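You operate a simulated robot arm through the tools that you are given. There is no shell and no other tool.

You are at the controls of a simulated robot arm. One attempt, no reset.

Task
Switch the box off, wipe and cool the tip, park the spatula.
Fine: wipe on the felt pad while it is warm; hold it on the silver block till the red lamp is out.
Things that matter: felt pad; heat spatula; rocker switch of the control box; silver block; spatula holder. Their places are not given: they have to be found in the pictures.

The check looks at the end state, three seconds after you hand in, the way a careful person would. Anything else that was tipped, shoved, dropped, spilled or broken makes it a failure.

Robot
A 7-joint arm with a two-finger parallel gripper, fixed in place. Base frame: the origin is at the foot of the arm, x ahead of it, y to its left, z up; the work surface is at about z = 86. Units: cm, degrees, N and s.
Its first joint turns from -166.0 to 166.0 degrees. Payload 4.4 kg.
Tool frame: the origin (TCP) lies between the finger pads and is the grasp point; the fingertips stand 2.3 cm ahead of it; z points along the fingers, y is the line along which they close. The gripper opens to 9.4 cm. The fingers are 3.8 cm wide and 1 cm thick; the gripper's body (5.4 by 9.6 cm) begins 3.9 cm behind the TCP.
Orientation is that of the tool frame in the base frame, as a unit quaternion [x, y, z, w]. With the fingers straight down and closing along the base's y, the tool's x points along the base's -x, its y along +y and its z along -z.

Tools
- The arm moves only by the tool arm_command. Its arguments are lists of equal length, an entry for each row: "slide": the shift along the tool's x, y, z in mm, a list of three; "angular": the turn, a rotation vector about the tool's x, y, z in degrees, a list of three; "claw": the gripper command, from -1 (shut) to 1 (fully open), values between in proportion. In form: {"slide": [[tx, ty, tz], ...], "angular": [[wx, wy, wz], ...], "claw": [claw, ...]}. A call has 1 to 20 rows; each row is the pose to reach, as a shift and turn from the pose commanded when the call began, along the tool's axes at that moment. A row lasts 0.2 s, in which the tool goes at most 5 cm and 8.6 degrees; a call with a longer step from one row to the next is refused whole, and so is a gripper value outside its range. Where a pose cannot be reached the arm comes as near as it can. A force on the tool above 90 N (or 10 N above the force at the start of the call, whichever is more), or a blocked arm, ends the call early, and 0.2 s more pass. The fingers move at their own pace (about 7.2 cm/s each) and stop on an object; they squeeze with about 35 N. The grip force told is the motor's: it shows also when the fingers shut on nothing. Time passes only in rows, and 0.2 s behind the last, so rows that repeat a pose let the fingers close. The reply holds the time, the measured pose of the TCP, the force on the tool along the base axes, the opening and the grip force, in the units named above and with some noise, with the torque about the TCP (base axes, N m) and any sound that the robot's microphone picked up, and new pictures: "views" is both (left out), scene, wrist or none.
- Cameras (640 x 400 px; columns grow to the right, rows downward): "scene" is fixed at [22.09, 65.05, 166.49]; the picture's right is [-0.65, -0.76, 0.00], its down [-0.56, 0.47, -0.68] and it looks along [0.52, -0.44, -0.73] (base axes); focal length 363 px, centre (320, 200). "wrist" rides on the gripper at [8.6, 1.6, -7.4] in the tool frame; the picture's right is [-0.18, 0.98, 0.00], its down [-0.58, -0.11, -0.81] and it looks along [-0.79, -0.15, 0.59] (tool axes); focal length 243 px, centre (320, 200).
- probe_pixels(camera, pixels): there is no depth. For up to 12 entries [column, row, z] of the newest picture of that camera ("zoom" is the newest enlarged one), the place [x, y] in the base frame at which the ray of that pixel passes the height z, good to about 0.3 cm. The clock stands still meanwhile.
- enlarge(camera, box): a new picture of the part [left, top, right, bottom] of that camera's present view, enlarged. The clock stands still meanwhile.
- sign_off(): hands the job in; it is judged then, once.

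Leave the gripper open and the arm clear of the work at the hand-in unless told otherwise.

The tools are called after "Emit:" by a JSON object that holds its "op" and its "data". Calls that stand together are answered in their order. arm_command: Moves the arm, as the interface text tells. Its arguments: {"type":"object","properties":{"slide":{"type":"array"},"angular":{"type":"array"},"claw":{"type":"array"},"views":{"type":"string","enum":["both","scene","wrist","none"]}},"required":["slide","angular","claw"]} The other tools are called the same way: probe_pixels (camera, pixels) gives the place at which the rays of pixels pass given heights; enlarge (camera, box) takes an enlarged picture of a part of a camera's view; sign_off () hands the job in.

At the start:

```text
time: 0.0
tool_pos: [64.21, 32.72, 121.9]
tool_rot: [0.0, 1.0, 0.0, -0.001]
force: [-0.5, 0.5, -0.6]
ft_torque: [0.03, -0.02, 0.03]
gripper_width: 9.41
finger_force: 0.0
```

scene: 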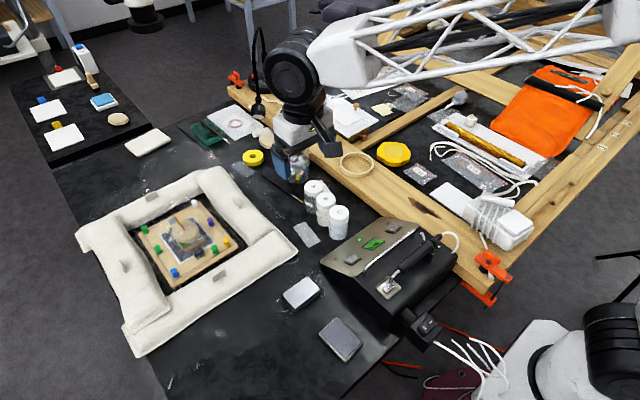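
wrist: 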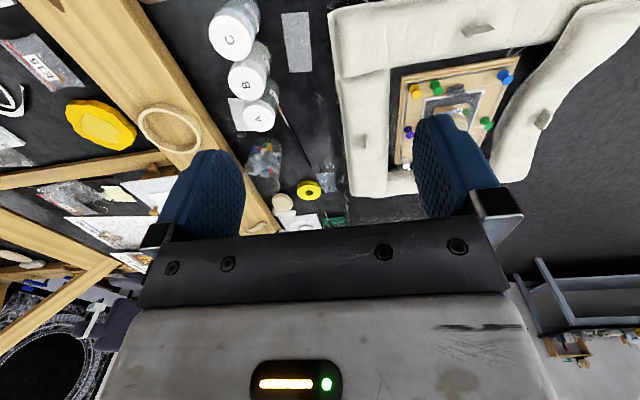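

I see the control box near (385,265) in the scene picture, with a spatula-like tool lying on top near (400,265), a rocker switch perhaps at (428,325), a silver block near (301,292), and a grey pad near (340,340). I'll enlarge these areas to look closer.

Emit:
{"op": "enlarge", "data": {"camera": "scene", "box": [300, 200, 480, 360]}}

Emit:
{"op": "enlarge", "data": {"camera": "scene", "box": [270, 260, 380, 370]}}

Emit:
{"op": "enlarge", "data": {"camera": "scene", "box": [180, 60, 360, 240]}}

```text
2.50 times, centred on (390, 280) of scene
```

zoom: 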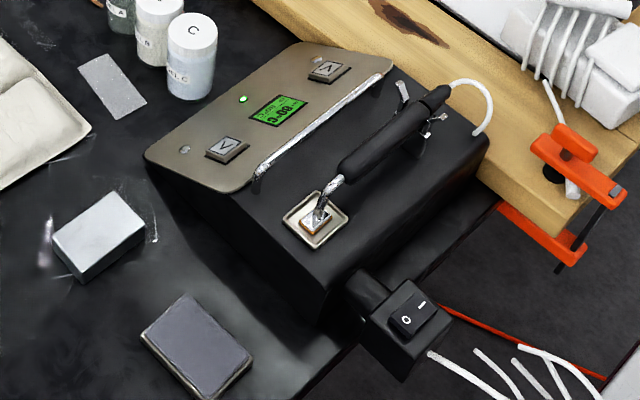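

```text
3.64 times, centred on (325, 315) of scene
```

zoom: 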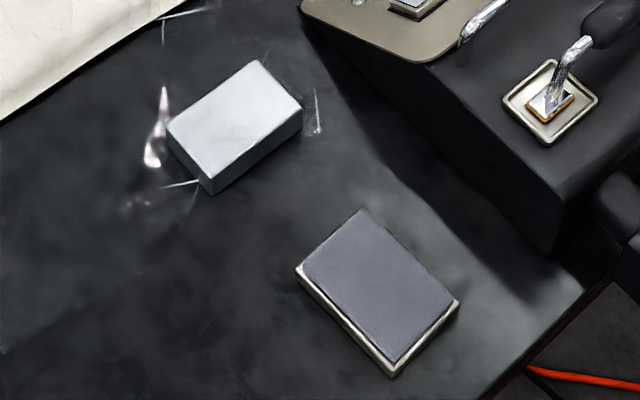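

```text
2.22 times, centred on (270, 150) of scene
```

zoom: 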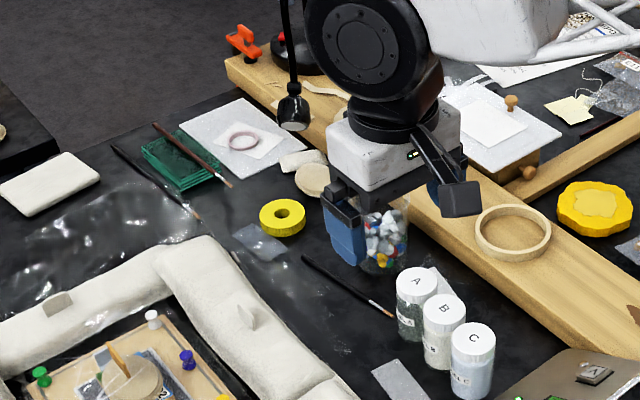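

The spatula appears to rest on a cradle atop the box, tip in a small tray at about (388,287). I'll zoom in more on the top, the switch and the cradle.

Emit:
{"op": "enlarge", "data": {"camera": "scene", "box": [360, 215, 460, 305]}}

Emit:
{"op": "enlarge", "data": {"camera": "scene", "box": [390, 290, 460, 350]}}

Emit:
{"op": "enlarge", "data": {"camera": "scene", "box": [320, 215, 420, 285]}}

```text
4.44 times, centred on (410, 260) of scene
```

zoom: 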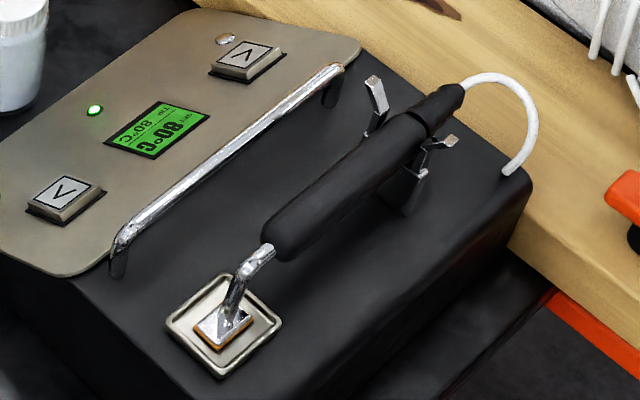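

```text
6.67 times, centred on (425, 320) of scene
```

zoom: 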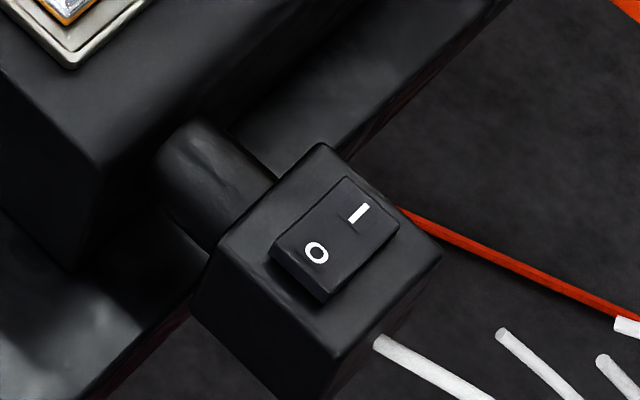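

```text
5.71 times, centred on (370, 250) of scene
```

zoom: 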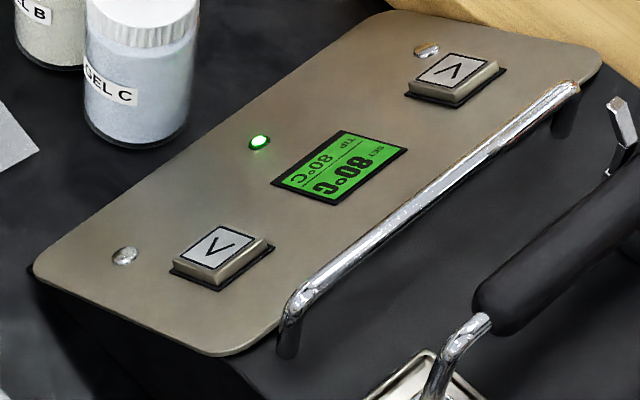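

The display reads SET 80 / TIP 80 °C, the green lamp is lit, and the rocker's "I" side looks pressed. Next I get rough positions by probing rays at several heights.

Emit:
{"op": "probe_pixels", "data": {"camera": "scene", "pixels": [[388, 288, 86], [388, 288, 96], [388, 288, 101], [424.5, 327.8, 86], [424.5, 327.8, 92], [301, 293, 86], [301, 293, 88], [341, 338, 86], [341, 338, 87.5], [404, 232, 100], [148, 142, 86], [440, 235, 100]]}}

Emit:
{"op": "enlarge", "data": {"camera": "scene", "box": [40, 40, 200, 170]}}

Emit:
{"op": "enlarge", "data": {"camera": "scene", "box": [280, 215, 440, 355]}}

```text
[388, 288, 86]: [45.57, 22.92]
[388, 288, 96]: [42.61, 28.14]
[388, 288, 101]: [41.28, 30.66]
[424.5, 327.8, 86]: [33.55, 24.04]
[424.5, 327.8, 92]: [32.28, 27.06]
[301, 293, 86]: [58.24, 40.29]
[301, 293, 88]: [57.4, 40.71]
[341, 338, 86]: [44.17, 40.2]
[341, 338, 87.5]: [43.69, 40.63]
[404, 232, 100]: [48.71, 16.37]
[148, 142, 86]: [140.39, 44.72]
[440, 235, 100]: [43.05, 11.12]
```

```text
3.08 times, centred on (120, 105) of scene
```

zoom: 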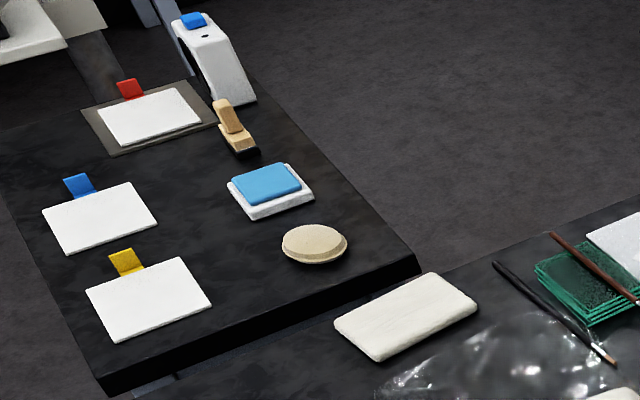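

```text
2.86 times, centred on (360, 285) of scene
```

zoom: 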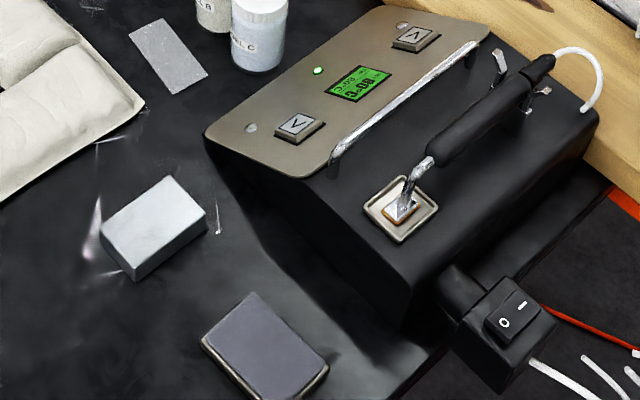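

Rough layout: felt pad near (44,40), silver block near (57.5,40.5), tip tray near (42,28), switch near (32.5,26.5). The spatula lies about along base y, so I will swing the tool to above the cable end, turning it -90° so that the wrist camera looks along +y over the box.

Emit:
{"op": "arm_command", "data": {"slide": [[20, -25, 0], [40, -50, 0], [60, -75, 0], [80, -100, 0], [100, -125, 0], [120, -150, 0], [140, -175, 0], [160, -200, 0], [180, -225, 0], [200, -250, 0], [222, -277, 0], [222, -277, 0]], "angular": [[0, 0, -8.2], [0, 0, -16.4], [0, 0, -24.6], [0, 0, -32.8], [0, 0, -41], [0, 0, -49.2], [0, 0, -57.4], [0, 0, -65.6], [0, 0, -73.8], [0, 0, -82], [0, 0, -90], [0, 0, -90]], "claw": [1, 1, 1, 1, 1, 1, 1, 1, 1, 1, 1, 1]}}

```text
time: 2.6
tool_pos: [41.93, 5.24, 121.89]
tool_rot: [-0.707, 0.707, 0.0, 0.0]
force: [-0.5, -0.3, 0.4]
ft_torque: [-0.04, 0.0, 0.02]
gripper_width: 9.4
finger_force: 0.2
```

scene: 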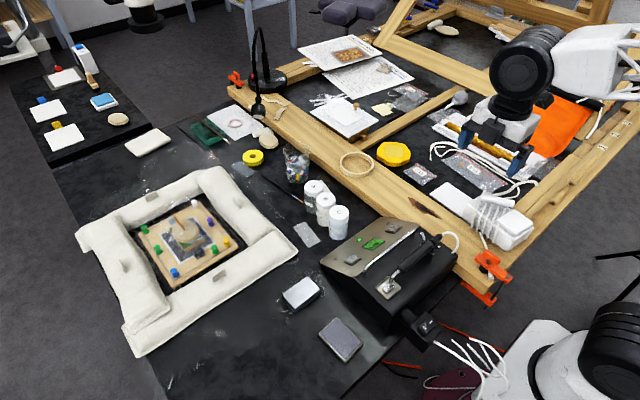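
wrist: 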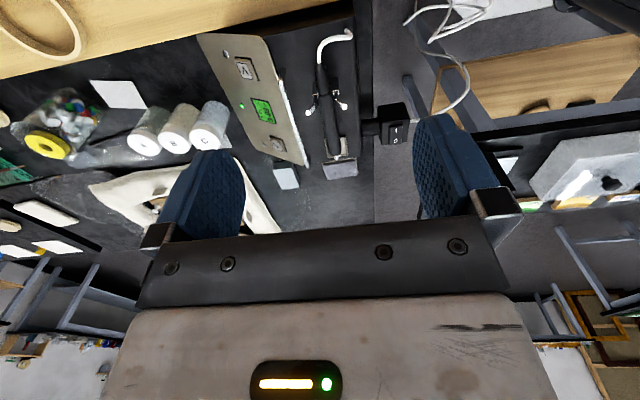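

The wrist view shows the box from the cable end, with the spatula near (330,110) and the switch near (395,125). I'll enlarge it.

Emit:
{"op": "enlarge", "data": {"camera": "wrist", "box": [190, 10, 430, 190]}}

Emit:
{"op": "enlarge", "data": {"camera": "wrist", "box": [290, 20, 420, 190]}}

```text
2.22 times, centred on (310, 100) of wrist
```

zoom: 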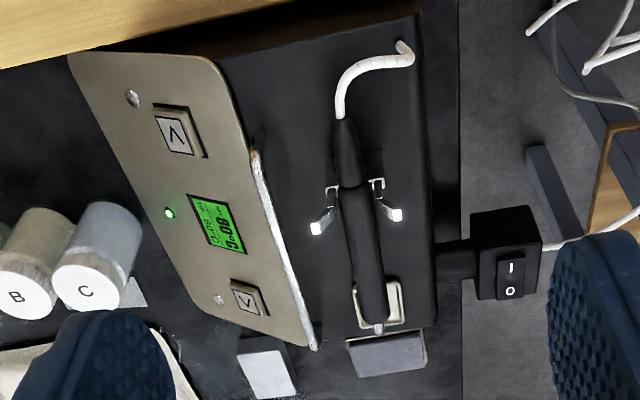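

```text
2.35 times, centred on (355, 105) of wrist
```

zoom: 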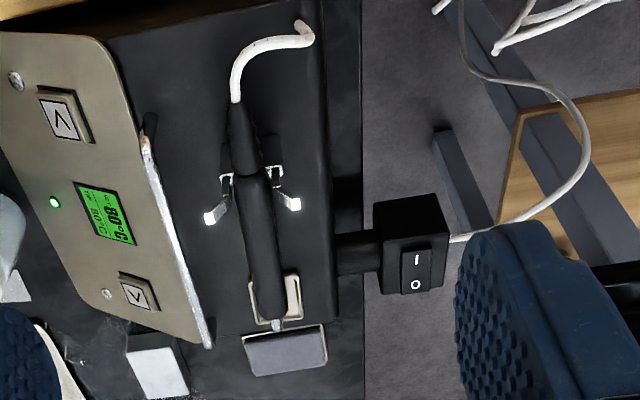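

Both pictures show the rocker, with "O" at zoom (415,285) and "I" at (416,259). I'll probe matching points in both views to triangulate heights.

Emit:
{"op": "probe_pixels", "data": {"camera": "zoom", "pixels": [[415, 285, 90], [415, 285, 96], [415, 285, 102], [416, 259, 96], [210, 218, 96], [210, 218, 102], [295, 204, 96], [295, 204, 102], [237, 103, 96], [237, 103, 102], [276, 322, 96], [276, 322, 102]]}}

Emit:
{"op": "probe_pixels", "data": {"camera": "scene", "pixels": [[424.5, 327.8, 90], [424.5, 327.8, 96], [424.5, 327.8, 102], [430.7, 322, 96], [422, 233, 96], [422, 233, 102], [439.5, 247, 96], [439.5, 247, 102], [442, 236, 96], [442, 236, 102], [388, 288, 96], [388, 288, 102]]}}

```text
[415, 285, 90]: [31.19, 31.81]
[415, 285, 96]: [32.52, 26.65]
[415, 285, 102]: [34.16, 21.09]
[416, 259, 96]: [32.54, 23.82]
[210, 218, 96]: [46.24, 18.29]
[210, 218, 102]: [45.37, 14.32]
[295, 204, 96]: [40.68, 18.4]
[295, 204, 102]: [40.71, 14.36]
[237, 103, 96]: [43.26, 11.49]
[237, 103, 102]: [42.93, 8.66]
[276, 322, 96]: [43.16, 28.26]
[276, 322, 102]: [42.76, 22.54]
```

```text
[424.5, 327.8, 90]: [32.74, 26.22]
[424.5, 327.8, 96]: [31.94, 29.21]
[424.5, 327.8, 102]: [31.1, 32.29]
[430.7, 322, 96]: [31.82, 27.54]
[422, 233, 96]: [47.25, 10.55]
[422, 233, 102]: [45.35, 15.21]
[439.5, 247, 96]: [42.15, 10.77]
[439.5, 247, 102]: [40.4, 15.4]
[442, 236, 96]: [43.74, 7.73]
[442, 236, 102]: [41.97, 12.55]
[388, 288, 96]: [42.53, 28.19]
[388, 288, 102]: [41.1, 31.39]
```

Triangulation: rocker "O" end ≈ (32.2, 28.2, 94), "I" end ≈ (32.1, 26.2, 93.3); cradle prong tips ≈ x 45.4 and 40.6, y 14.8, z 101.3. I'll drop back and lower for a closer, flatter look at the spatula.

Emit:
{"op": "arm_command", "data": {"slide": [[20, -3, 30], [40, -6, 60], [60, -9, 90], [70, -10, 110], [70, -10, 110]], "angular": [[0, 0, 0], [0, 0, 0], [0, 0, 0], [0, 0, 0], [0, 0, 0]], "claw": [1, 1, 1, 1, 1]}}

```text
time: 3.8
tool_pos: [43.19, -1.98, 111.02]
tool_rot: [-0.707, 0.707, 0.0, 0.0]
force: [-0.5, -0.3, 0.1]
ft_torque: [-0.01, 0.03, -0.01]
gripper_width: 9.43
finger_force: 0.1
```

scene: 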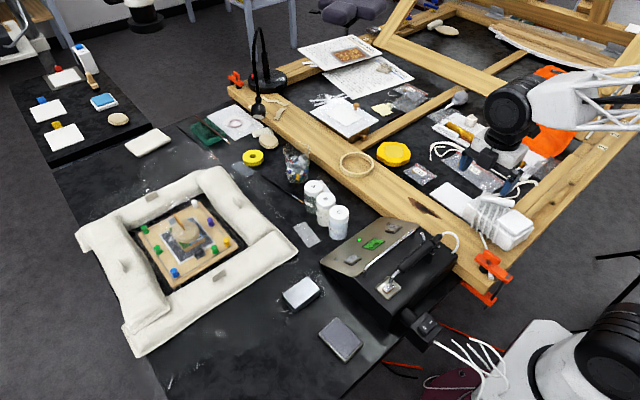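
wrist: 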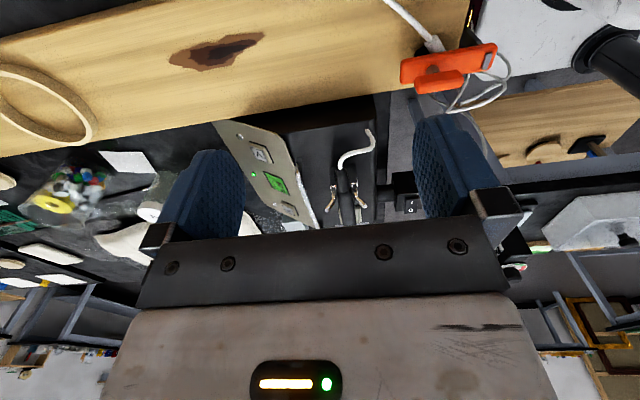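

Emit:
{"op": "enlarge", "data": {"camera": "wrist", "box": [230, 90, 430, 240]}}

Emit:
{"op": "enlarge", "data": {"camera": "wrist", "box": [300, 110, 390, 240]}}

```text
2.67 times, centred on (330, 165) of wrist
```

zoom: 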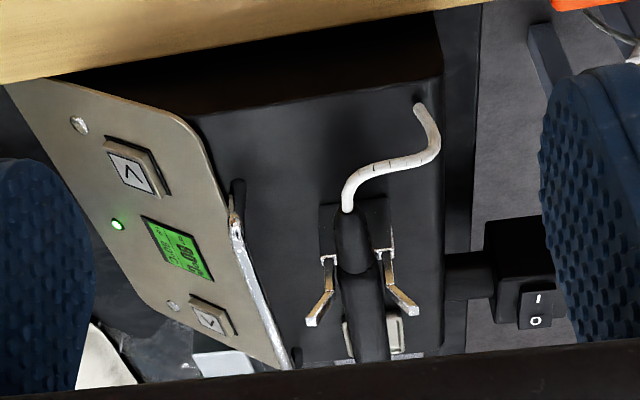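

```text
3.08 times, centred on (345, 175) of wrist
```

zoom: 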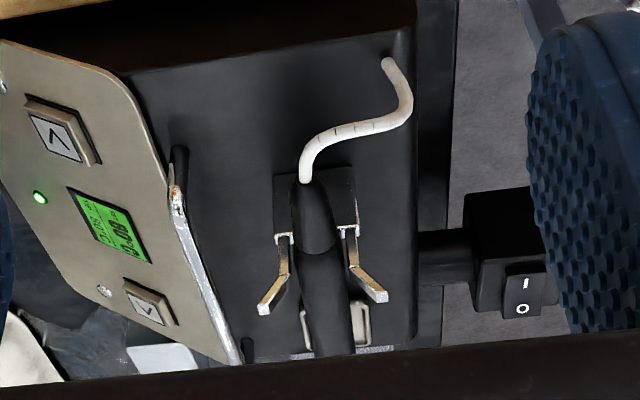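

I can match the cable base, tray corners and prong ends in both views. Probing them for heights.

Emit:
{"op": "probe_pixels", "data": {"camera": "zoom", "pixels": [[388, 64, 92], [388, 64, 100], [369, 303, 92], [369, 303, 100], [303, 312, 92], [303, 312, 100], [307, 183, 96], [307, 183, 102], [265, 307, 100], [380, 297, 100], [411, 37, 92], [411, 37, 100]]}}

Emit:
{"op": "probe_pixels", "data": {"camera": "scene", "pixels": [[452.3, 253.2, 92], [452.3, 253.2, 100], [401.4, 287, 92], [401.4, 287, 100], [387.9, 276.9, 92], [387.9, 276.9, 100], [442, 234.6, 96], [442, 234.6, 102], [457.3, 256.6, 92], [457.3, 256.6, 100], [399.9, 270, 94], [399.9, 270, 102]]}}

```text
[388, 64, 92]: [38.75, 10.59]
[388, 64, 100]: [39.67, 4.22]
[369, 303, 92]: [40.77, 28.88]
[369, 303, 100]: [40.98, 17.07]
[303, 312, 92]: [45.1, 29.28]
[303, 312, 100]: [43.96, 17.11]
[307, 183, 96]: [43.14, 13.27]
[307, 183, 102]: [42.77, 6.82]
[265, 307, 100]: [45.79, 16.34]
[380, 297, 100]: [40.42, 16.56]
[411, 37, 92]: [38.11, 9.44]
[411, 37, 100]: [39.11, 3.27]
```

```text
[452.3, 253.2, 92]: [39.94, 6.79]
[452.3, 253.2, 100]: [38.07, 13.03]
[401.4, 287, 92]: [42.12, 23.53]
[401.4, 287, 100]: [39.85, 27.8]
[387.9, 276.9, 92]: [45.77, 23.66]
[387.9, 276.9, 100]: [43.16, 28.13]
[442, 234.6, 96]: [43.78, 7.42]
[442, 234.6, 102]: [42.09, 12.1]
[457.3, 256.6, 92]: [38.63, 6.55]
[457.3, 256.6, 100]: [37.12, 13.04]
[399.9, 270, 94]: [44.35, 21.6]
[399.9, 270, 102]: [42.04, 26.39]
```

Heights: box top/tray about z≈94.5, spatula handle axis about z≈99 along y at x≈43 (from y≈10 to 24.5), tip about (42.9, 27.5). Next I turn the tool back to yaw 0 and go over the switch for a close look at the rocker before pressing it.

Emit:
{"op": "arm_command", "data": {"slide": [[-27, 15, 0], [-54, 30, 0], [-81, 45, 0], [-108, 60, 0], [-135, 75, 0], [-162, 90, 0], [-189, 105, 0], [-216, 120, 0], [-243, 135, 0], [-270, 150, 0], [-300, 162, 10], [-300, 162, 10]], "angular": [[0, 0, 8.2], [0, 0, 16.4], [0, 0, 24.6], [0, 0, 32.8], [0, 0, 41], [0, 0, 49.2], [0, 0, 57.4], [0, 0, 65.6], [0, 0, 73.8], [0, 0, 82], [0, 0, 90], [0, 0, 90]], "claw": [1, 1, 1, 1, 1, 1, 1, 1, 1, 1, 1, 1]}}

```text
time: 6.4
tool_pos: [26.85, 28.16, 109.87]
tool_rot: [0.0, 1.0, 0.001, 0.0]
force: [0.1, 0.9, -0.1]
ft_torque: [0.0, 0.03, -0.03]
gripper_width: 9.41
finger_force: 0.1
```

scene: 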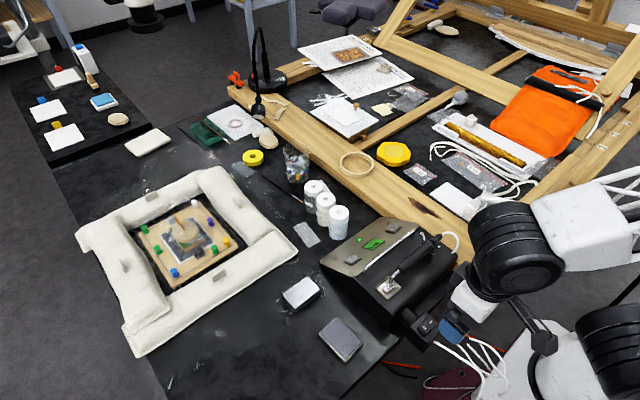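
wrist: 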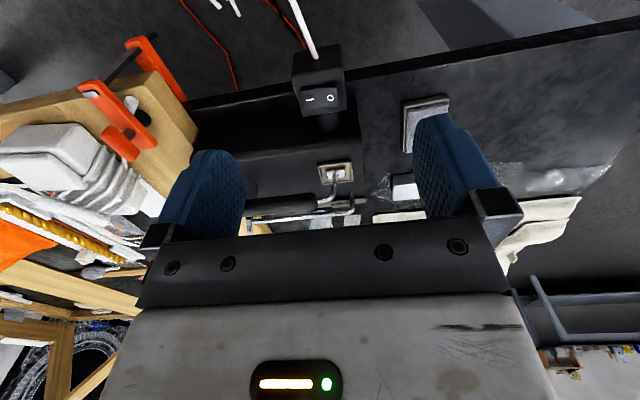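

The switch is at (320,95) in the wrist view, and the spatula profile shows near (320,200). I'll enlarge both.

Emit:
{"op": "enlarge", "data": {"camera": "wrist", "box": [240, 130, 400, 240]}}

Emit:
{"op": "enlarge", "data": {"camera": "wrist", "box": [280, 40, 360, 120]}}

```text
3.64 times, centred on (320, 185) of wrist
```

zoom: 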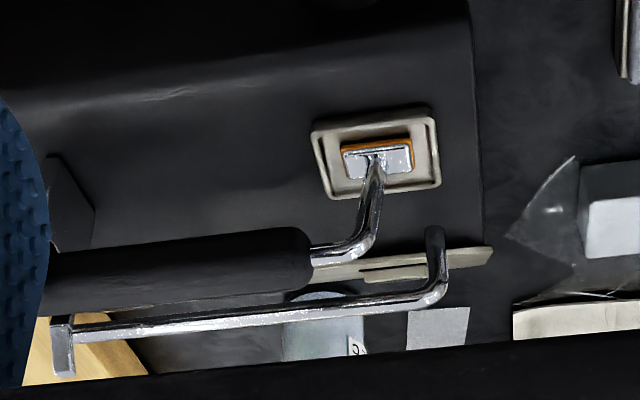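

```text
5.00 times, centred on (320, 80) of wrist
```

zoom: 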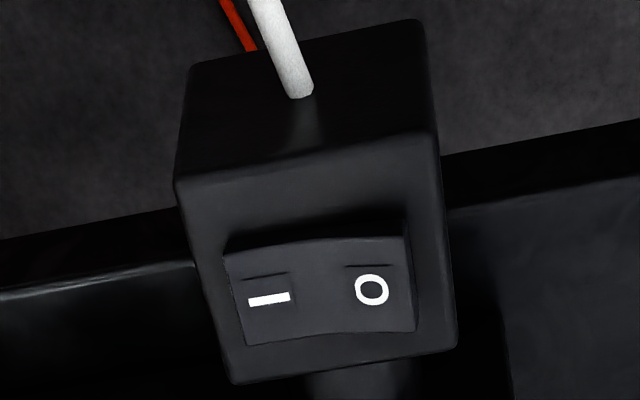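

I see the rocker with I at the left end and O at the right end (+y). Probing the rocker corners, housing corners, and the O mark to fix press coordinates.

Emit:
{"op": "probe_pixels", "data": {"camera": "zoom", "pixels": [[405, 238, 94], [415, 330, 94], [225, 255, 93.3], [240, 345, 93.3], [370, 290, 94], [270, 298, 93.4], [178, 180, 93], [438, 135, 93], [455, 345, 93], [235, 383, 93], [370, 290, 92], [370, 290, 96]]}}

Emit:
{"op": "probe_pixels", "data": {"camera": "scene", "pixels": [[424.5, 327.8, 93], [424.5, 327.8, 95], [430.7, 322, 93], [430.7, 322, 95]]}}

```text
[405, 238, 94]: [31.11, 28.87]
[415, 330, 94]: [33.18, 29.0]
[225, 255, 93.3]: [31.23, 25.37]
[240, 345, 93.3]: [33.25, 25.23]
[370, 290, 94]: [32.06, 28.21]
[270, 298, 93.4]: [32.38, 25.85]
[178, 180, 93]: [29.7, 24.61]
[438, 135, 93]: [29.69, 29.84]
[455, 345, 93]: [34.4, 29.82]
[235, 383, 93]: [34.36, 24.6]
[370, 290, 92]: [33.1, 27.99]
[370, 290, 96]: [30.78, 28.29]
```

```text
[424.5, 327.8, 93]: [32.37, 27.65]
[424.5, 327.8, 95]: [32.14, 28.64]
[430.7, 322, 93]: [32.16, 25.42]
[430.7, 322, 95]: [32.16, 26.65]
```

The rocker spans x 31.1–33.2, y 25.3–28.95, with the O end raised at z≈94.1. I'll shut the fingers and come down to just above the O half (TCP about (32.2, 28.5, 98)).

Emit:
{"op": "arm_command", "data": {"slide": [[-18, 1, 0], [-36, 2, 10], [-53.5, 3.5, 40], [-53.5, 3.5, 75], [-53.5, 3.5, 105], [-53.5, 3.5, 119], [-53.5, 3.5, 119]], "angular": [[0, 0, 0], [0, 0, 0], [0, 0, 0], [0, 0, 0], [0, 0, 0], [0, 0, 0], [0, 0, 0]], "claw": [-1, -1, -1, -1, -1, -1, -1]}}

```text
time: 8.0
tool_pos: [32.34, 28.36, 97.94]
tool_rot: [0.0, 1.0, 0.0, 0.0]
force: [0.3, 0.3, -0.1]
ft_torque: [-0.03, 0.01, -0.05]
gripper_width: 0.0
finger_force: 35.5
```

scene: 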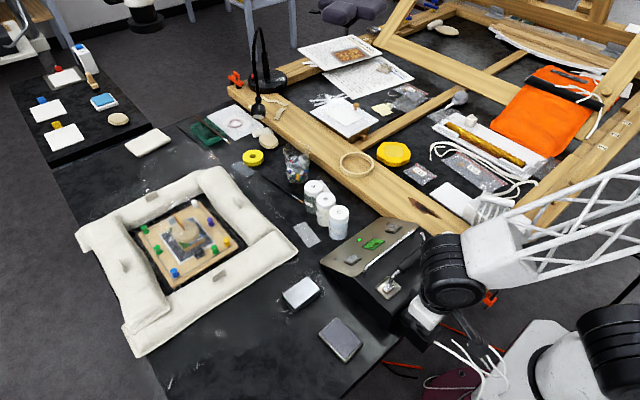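
wrist: 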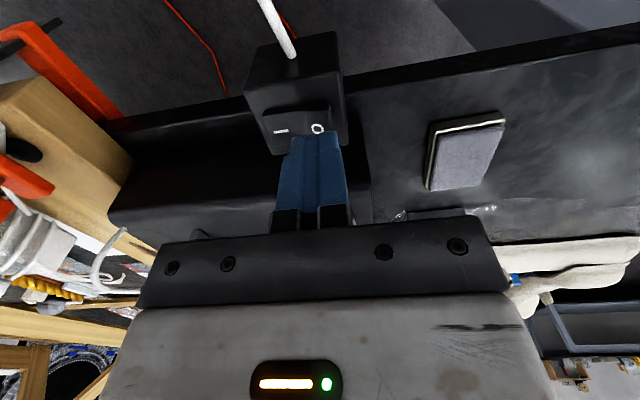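

The closed fingertips sit over the O mark at (317,129). I'll press down slowly in small steps.

Emit:
{"op": "arm_command", "data": {"slide": [[0, 0, 8], [0, 0, 13], [0, 0, 16], [0, 0, 18], [0, 0, 20], [0, 0, 22]], "angular": [[0, 0, 0], [0, 0, 0], [0, 0, 0], [0, 0, 0], [0, 0, 0], [0, 0, 0]], "claw": [-1, -1, -1, -1, -1, -1]}}

```text
time: 9.3
tool_pos: [32.3, 28.58, 96.13]
tool_rot: [0.001, 1.0, 0.002, 0.002]
force: [-16.6, -2.2, 20.1]
ft_torque: [-0.26, 0.67, -0.15]
gripper_width: 0.0
finger_force: 34.5
stopped in row 6: the force on the tool passed its limit at 100 N (the readings are from after the stop); the commanded pose is now the measured one
```

scene: 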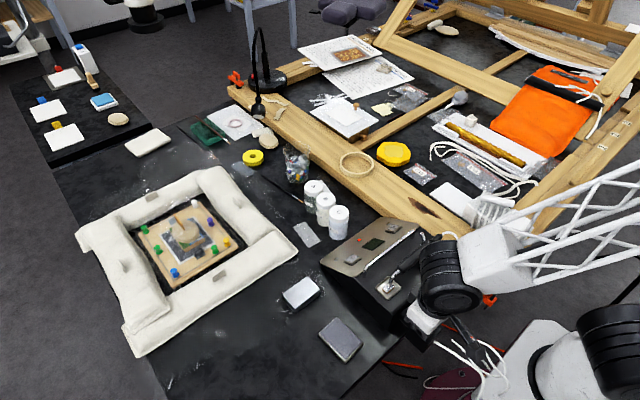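
wrist: 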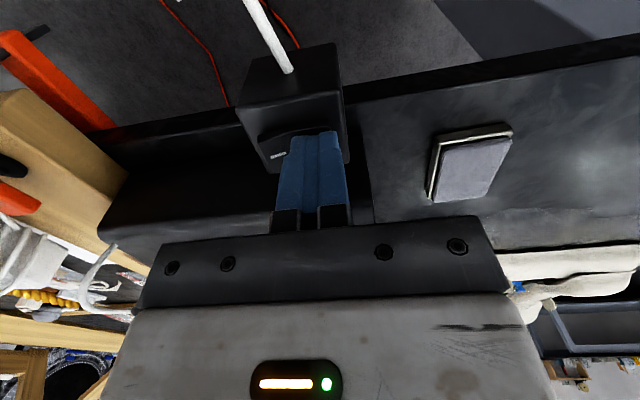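

The press reached its force limit and the display at (373,244) looks dark. I'll lift off and inspect the switch and the lamp.

Emit:
{"op": "arm_command", "data": {"slide": [[0, 0, -20], [0, 0, -60], [0, 0, -100]], "angular": [[0, 0, 0], [0, 0, 0], [0, 0, 0]], "claw": [-1, -1, -1]}}

Emit:
{"op": "enlarge", "data": {"camera": "scene", "box": [320, 205, 440, 305]}}

Emit:
{"op": "enlarge", "data": {"camera": "wrist", "box": [230, 40, 390, 160]}}

```text
time: 10.1
tool_pos: [32.19, 28.2, 106.15]
tool_rot: [0.0, 1.0, 0.002, 0.002]
force: [-1.0, -1.0, 0.1]
ft_torque: [-0.02, -0.01, 0.01]
gripper_width: 0.02
finger_force: 34.9
```

scene: 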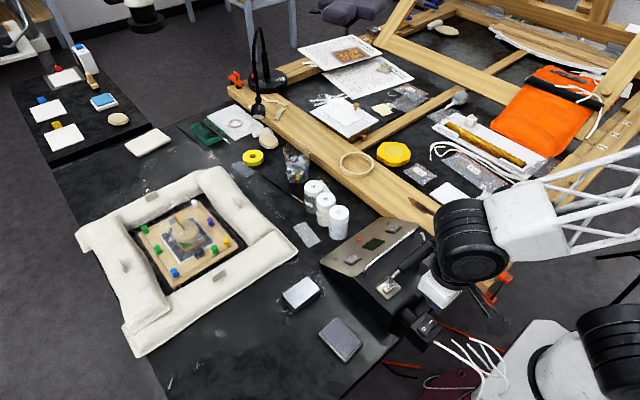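
wrist: 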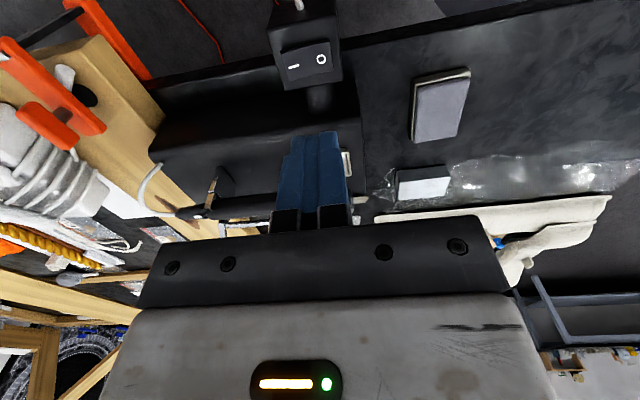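

```text
4.00 times, centred on (380, 255) of scene
```

zoom: 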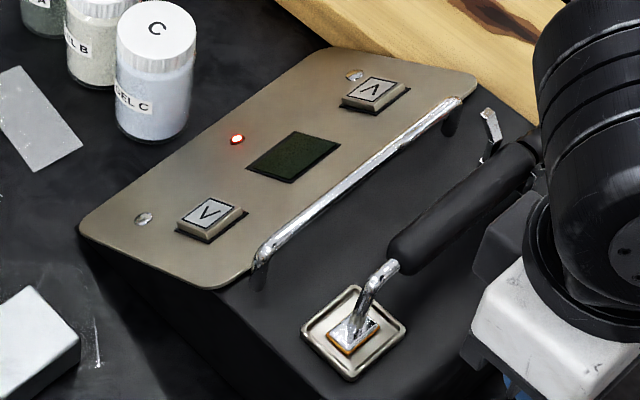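

```text
3.33 times, centred on (310, 100) of wrist
```

zoom: 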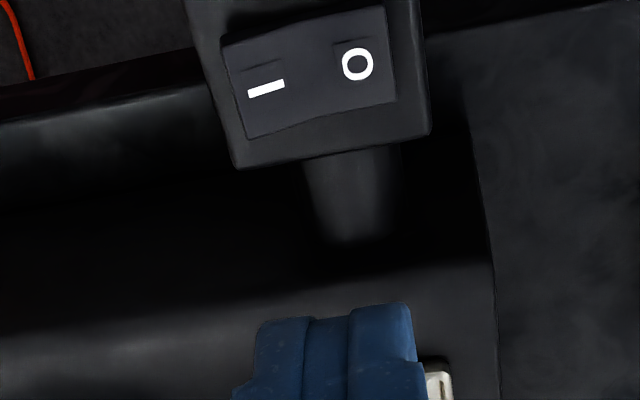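

The switch is off: display dark, lamp red at scene (359,240). Now I prepare to pick up the spatula; first a few probes for handle axis and chrome rail.

Emit:
{"op": "probe_pixels", "data": {"camera": "scene", "pixels": [[410, 263, 96], [410, 263, 100], [399.9, 270, 96], [399.9, 270, 100], [365, 269, 96], [365, 269, 99], [413.4, 230.7, 96], [413.4, 230.7, 99], [388.5, 287.5, 95], [341, 338, 87.5], [301, 293, 88]]}}

Emit:
{"op": "probe_pixels", "data": {"camera": "wrist", "pixels": [[415, 79, 87.5], [470, 69, 87.5], [410, 140, 87.5], [458, 139, 87.5], [397, 171, 88.5], [447, 166, 88.5], [398, 200, 88.5], [448, 195, 88.5]]}}

Emit:
{"op": "enlarge", "data": {"camera": "wrist", "box": [370, 50, 490, 220]}}

```text
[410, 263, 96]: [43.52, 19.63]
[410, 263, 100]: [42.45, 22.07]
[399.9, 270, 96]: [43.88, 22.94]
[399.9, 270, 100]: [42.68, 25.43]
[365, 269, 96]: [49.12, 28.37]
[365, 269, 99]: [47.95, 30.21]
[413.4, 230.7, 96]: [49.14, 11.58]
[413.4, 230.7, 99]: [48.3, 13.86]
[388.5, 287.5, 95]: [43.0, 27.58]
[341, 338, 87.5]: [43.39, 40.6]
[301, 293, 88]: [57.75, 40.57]
```

```text
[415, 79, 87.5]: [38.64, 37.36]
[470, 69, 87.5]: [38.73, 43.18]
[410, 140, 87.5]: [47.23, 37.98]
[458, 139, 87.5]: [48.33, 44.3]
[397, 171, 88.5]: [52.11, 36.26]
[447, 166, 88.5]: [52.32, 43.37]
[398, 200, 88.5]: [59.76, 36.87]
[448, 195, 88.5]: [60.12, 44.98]
```

```text
2.35 times, centred on (430, 135) of wrist
```

zoom: 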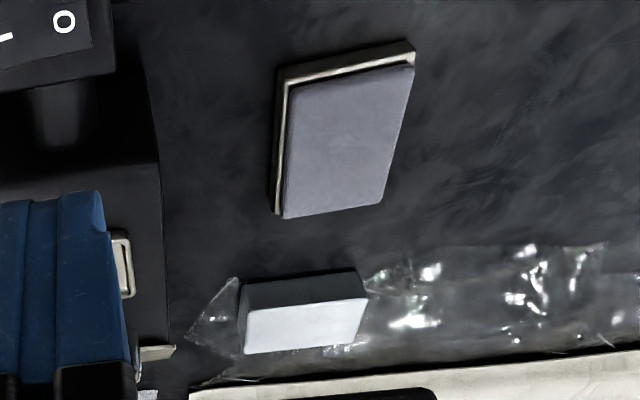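

Red lamp confirmed. I match the felt pad's and silver block's top corners in both views to get their heights.

Emit:
{"op": "probe_pixels", "data": {"camera": "zoom", "pixels": [[290, 85, 87], [290, 85, 90], [413, 66, 87], [378, 203, 87], [284, 217, 87], [284, 217, 90], [247, 311, 88], [247, 311, 91], [368, 297, 88], [357, 342, 88], [244, 353, 88], [244, 353, 91]]}}

Emit:
{"op": "probe_pixels", "data": {"camera": "scene", "pixels": [[362.9, 342.5, 87], [362.9, 342.5, 90], [345, 359.5, 87], [318.7, 333.7, 87], [336.8, 317.2, 87], [336.8, 317.2, 90], [319.8, 289.7, 88], [319.8, 289.7, 91], [294.8, 309.5, 88], [283.2, 295.2, 88], [308, 276.5, 88], [308, 276.5, 91]]}}

```text
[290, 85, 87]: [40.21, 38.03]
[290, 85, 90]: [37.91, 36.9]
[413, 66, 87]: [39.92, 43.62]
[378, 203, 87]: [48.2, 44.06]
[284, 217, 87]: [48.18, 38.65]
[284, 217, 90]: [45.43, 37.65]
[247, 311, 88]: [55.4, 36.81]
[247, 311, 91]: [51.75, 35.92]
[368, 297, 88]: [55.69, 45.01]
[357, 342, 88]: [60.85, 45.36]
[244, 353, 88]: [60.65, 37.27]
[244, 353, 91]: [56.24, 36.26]
```

```text
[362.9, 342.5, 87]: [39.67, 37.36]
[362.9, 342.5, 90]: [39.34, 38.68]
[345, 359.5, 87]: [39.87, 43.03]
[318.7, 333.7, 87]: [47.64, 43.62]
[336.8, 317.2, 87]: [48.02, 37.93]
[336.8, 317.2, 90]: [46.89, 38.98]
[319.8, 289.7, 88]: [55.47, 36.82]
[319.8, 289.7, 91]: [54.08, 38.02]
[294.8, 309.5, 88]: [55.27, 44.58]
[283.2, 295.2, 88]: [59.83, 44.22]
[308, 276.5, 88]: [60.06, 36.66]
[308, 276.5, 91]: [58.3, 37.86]
```

Felt pad top: x 39.6–47.6, y 37.8–43.6, z≈87.7. Silver block top: x 55.2–59.5, y 36.9–44.6, z≈88.6. Now I swing over the spatula handle with yaw -90 and the fingers about 6 cm open.

Emit:
{"op": "arm_command", "data": {"slide": [[-5, -4, -20], [-15, -11, -20], [-25, -18, -20], [-35, -25, -20], [-45, -32, -20], [-55, -40, -20], [-65, -48, -20], [-75, -56, -20], [-86, -64, -20], [-97, -72, -20], [-107.5, -79, -10], [-107.5, -79, -10]], "angular": [[0, 0, -8.2], [0, 0, -16.4], [0, 0, -24.6], [0, 0, -32.8], [0, 0, -41], [0, 0, -49.2], [0, 0, -57.4], [0, 0, -65.6], [0, 0, -73.8], [0, 0, -82], [0, 0, -90], [0, 0, -90]], "claw": [0.3, 0.3, 0.3, 0.3, 0.3, 0.3, 0.3, 0.3, 0.3, 0.3, 0.3, 0.3]}}

Emit:
{"op": "enlarge", "data": {"camera": "wrist", "box": [240, 60, 400, 240]}}

Emit:
{"op": "enlarge", "data": {"camera": "scene", "box": [340, 200, 460, 310]}}

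```text
time: 12.7
tool_pos: [43.19, 20.32, 107.18]
tool_rot: [0.708, -0.707, 0.0, -0.003]
force: [0.2, -0.2, -0.2]
ft_torque: [0.02, -0.02, -0.01]
gripper_width: 6.1
finger_force: 0.0
```

scene: 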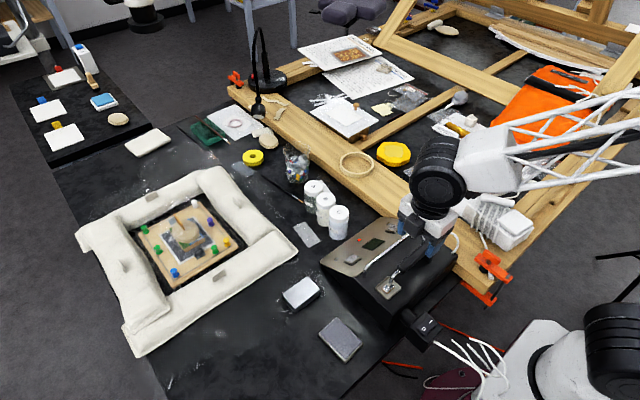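
wrist: 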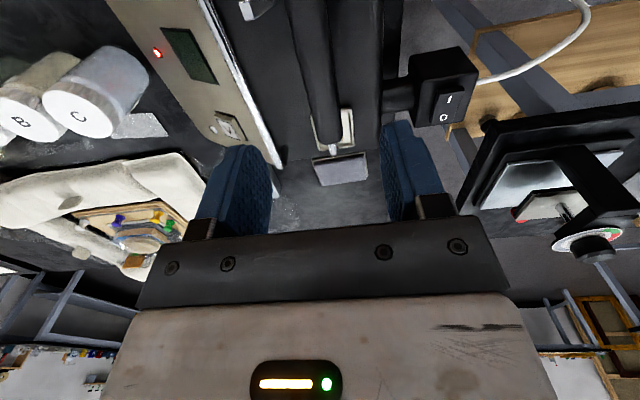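

```text
2.22 times, centred on (320, 150) of wrist
```

zoom: 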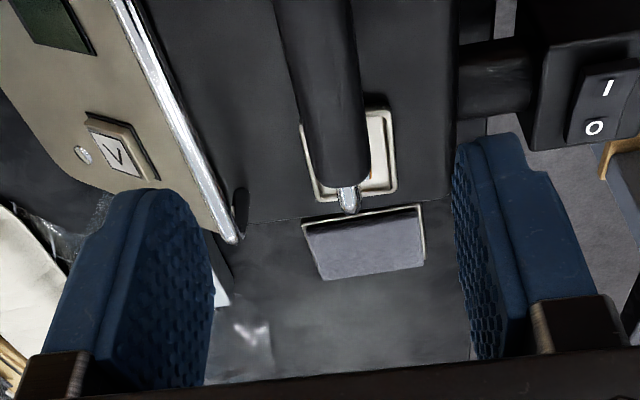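

```text
3.64 times, centred on (400, 255) of scene
```

zoom: 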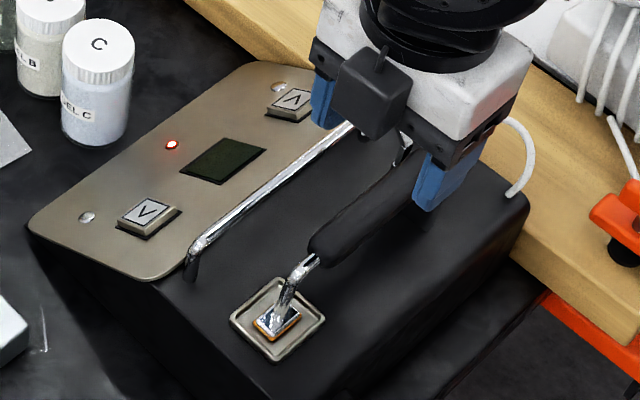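

The handle is between the finger lines. I'll probe the handle's centre line to align in x before descending.

Emit:
{"op": "probe_pixels", "data": {"camera": "wrist", "pixels": [[311, 60, 99], [328, 130, 99], [332, 148, 98], [332, 148, 100], [316, 80, 99]]}}

Emit:
{"op": "enlarge", "data": {"camera": "wrist", "box": [260, 0, 380, 160]}}

```text
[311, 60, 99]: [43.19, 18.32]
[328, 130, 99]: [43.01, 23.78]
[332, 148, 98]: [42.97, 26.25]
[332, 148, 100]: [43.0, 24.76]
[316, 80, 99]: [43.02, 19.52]
```

```text
2.50 times, centred on (320, 80) of wrist
```

zoom: 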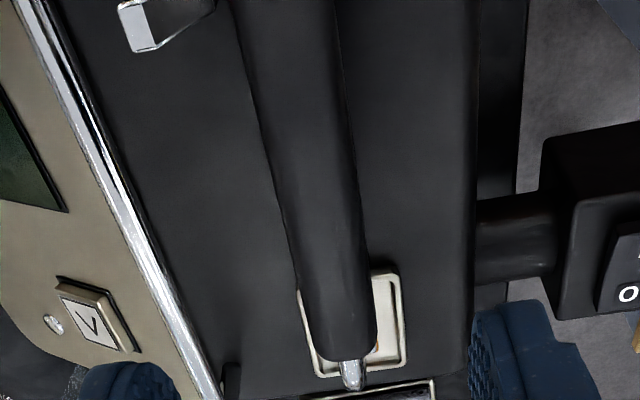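

The handle centre line is x≈43.05, diameter about 2.3 cm; the tool is centred within 1–2 mm. I'll descend to z≈98.9 and close on the handle.

Emit:
{"op": "arm_command", "data": {"slide": [[0, 0, 30], [0, 0, 60], [0, 0, 78], [0, 0, 83], [0, 0, 83], [0, 0, 83], [0, 0, 83], [0, 0, 83]], "angular": [[0, 0, 0], [0, 0, 0], [0, 0, 0], [0, 0, 0], [0, 0, 0], [0, 0, 0], [0, 0, 0], [0, 0, 0]], "claw": [0.3, 0.3, 0.3, 0.3, 0.3, -1, -1, -1]}}

Emit:
{"op": "enlarge", "data": {"camera": "wrist", "box": [240, 60, 400, 240]}}

Emit:
{"op": "enlarge", "data": {"camera": "scene", "box": [340, 200, 460, 310]}}

```text
time: 14.5
tool_pos: [43.15, 20.47, 98.8]
tool_rot: [-0.707, 0.707, 0.001, 0.002]
force: [0.4, -0.2, 0.8]
ft_torque: [-0.01, 0.0, 0.01]
gripper_width: 2.03
finger_force: 35.2
```

scene: 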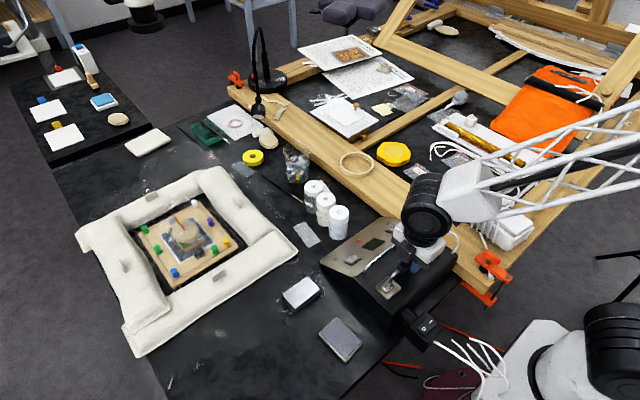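
wrist: 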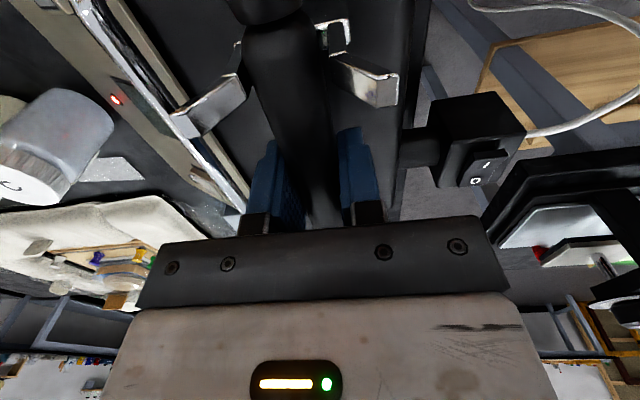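

```text
2.22 times, centred on (320, 150) of wrist
```

zoom: 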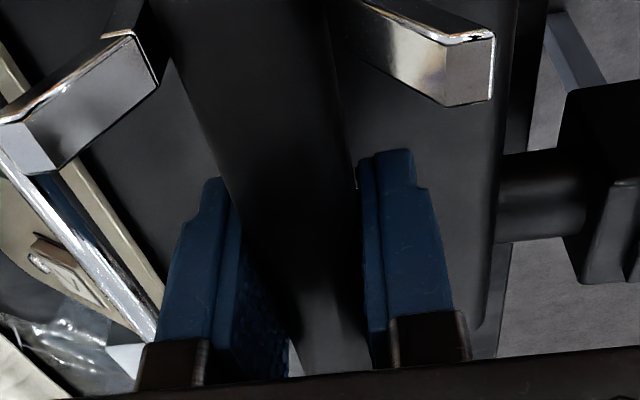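

```text
3.64 times, centred on (400, 255) of scene
```

zoom: 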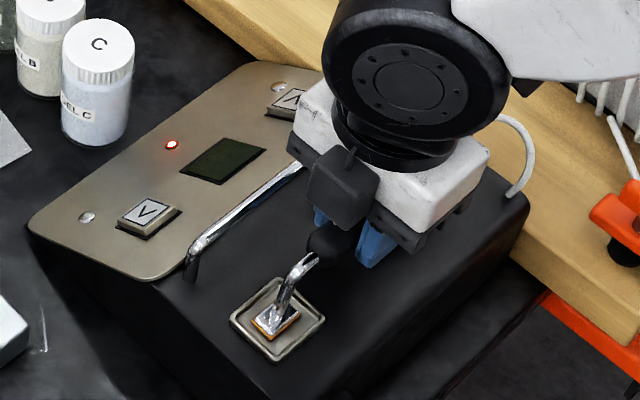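

The fingers hold the handle (width 2.03 cm, 35 N), nothing shifted. Now I lift slowly 3 cm straight up and watch the force and the cable.

Emit:
{"op": "arm_command", "data": {"slide": [[0, 0, -8], [0, 0, -16], [0, 0, -24], [0, 0, -32]], "angular": [[0, 0, 0], [0, 0, 0], [0, 0, 0], [0, 0, 0]], "claw": [-1, -1, -1, -1]}}

Emit:
{"op": "enlarge", "data": {"camera": "scene", "box": [340, 200, 460, 310]}}

```text
time: 15.5
tool_pos: [43.14, 20.39, 101.89]
tool_rot: [-0.706, 0.708, 0.001, 0.002]
force: [0.2, 0.0, -0.4]
ft_torque: [0.01, -0.02, 0.0]
gripper_width: 2.04
finger_force: 35.4
```

scene: 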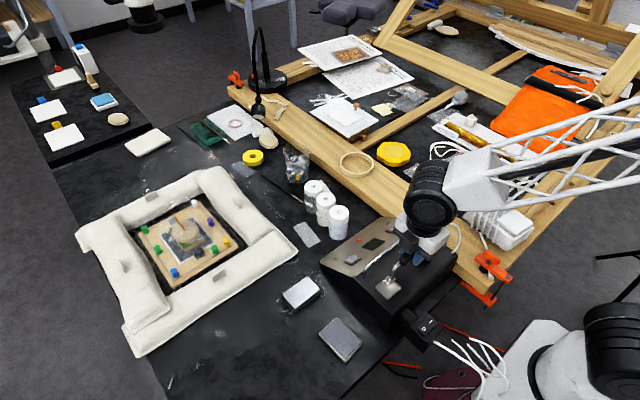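
wrist: 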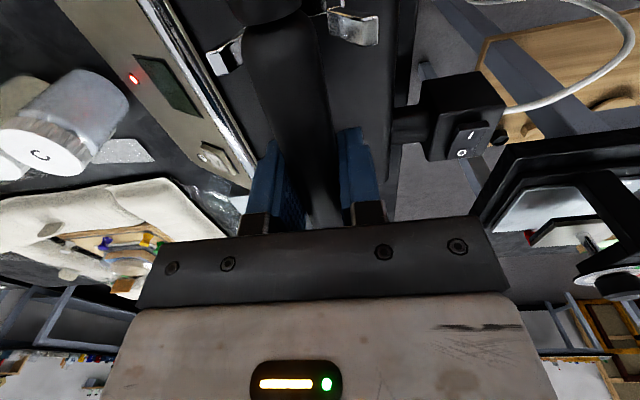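

```text
3.64 times, centred on (400, 255) of scene
```

zoom: 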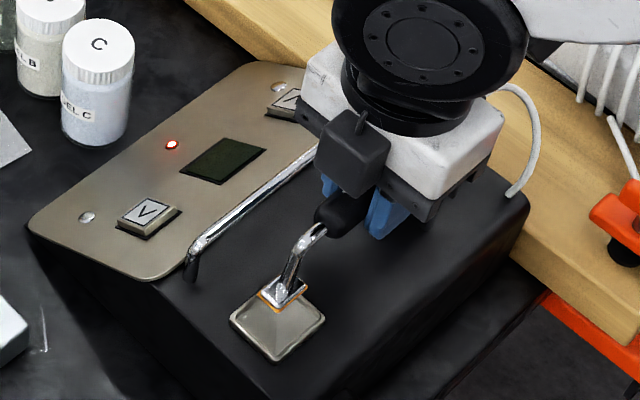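

The spatula comes up cleanly with its tip level. Next I raise it to z≈109, then swing it so that the tip points to +x, over the felt pad.

Emit:
{"op": "arm_command", "data": {"slide": [[0, 0, -36], [0, 0, -71], [-18, 6, -71], [-36, 12, -71], [-55, 18, -71], [-74, 24, -71], [-93, 31, -71], [-112, 38, -71], [-131, 44, -71], [-150, 50, -71], [-168, 57, -71], [-186, 63, -71], [-203, 69, -71], [-203, 69, -71]], "angular": [[0, 0, 0], [0, 0, 0], [0, 0, 8.2], [0, 0, 16.4], [0, 0, 24.6], [0, 0, 32.8], [0, 0, 41], [0, 0, 49.2], [0, 0, 57.4], [0, 0, 65.6], [0, 0, 73.8], [0, 0, 82], [0, 0, 90], [0, 0, 90]], "claw": [-1, -1, -1, -1, -1, -1, -1, -1, -1, -1, -1, -1, -1, -1]}}

Emit:
{"op": "enlarge", "data": {"camera": "scene", "box": [280, 210, 460, 370]}}

Emit:
{"op": "enlarge", "data": {"camera": "wrist", "box": [220, 100, 420, 250]}}

```text
time: 18.5
tool_pos: [36.04, 40.79, 109.37]
tool_rot: [0.0, 1.0, 0.002, 0.001]
force: [-0.6, -0.1, -0.8]
ft_torque: [-0.01, -0.03, 0.02]
gripper_width: 2.03
finger_force: 35.0
```

scene: 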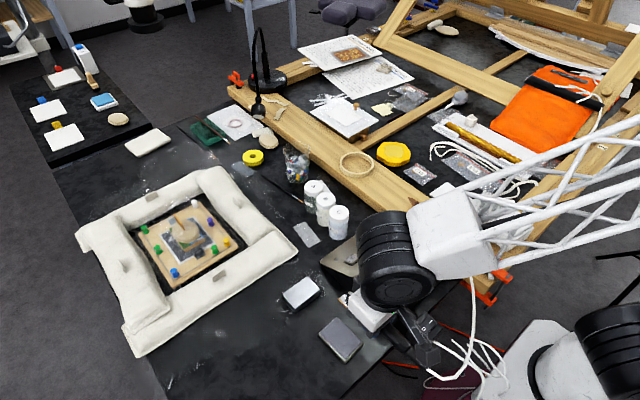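
wrist: 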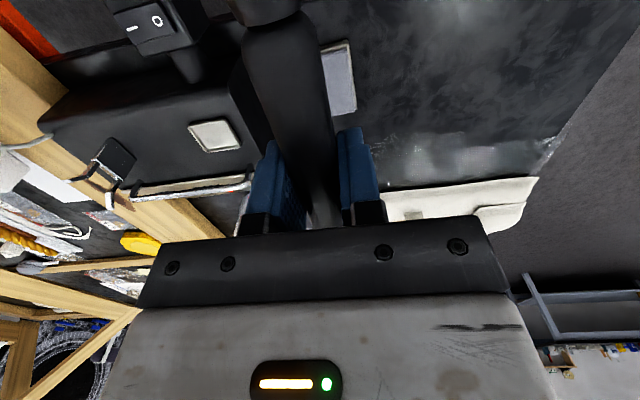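

```text
2.50 times, centred on (370, 290) of scene
```

zoom: 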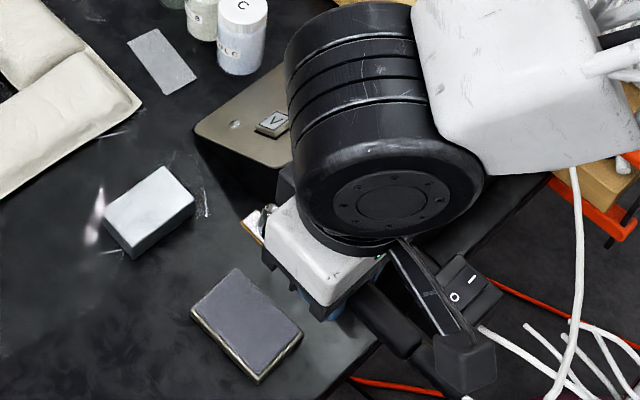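

```text
2.67 times, centred on (320, 175) of wrist
```

zoom: 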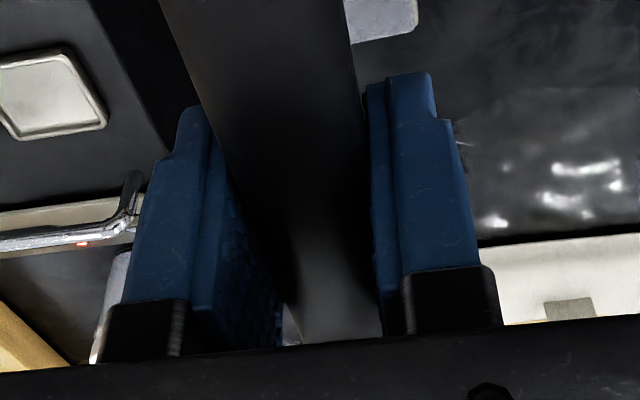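

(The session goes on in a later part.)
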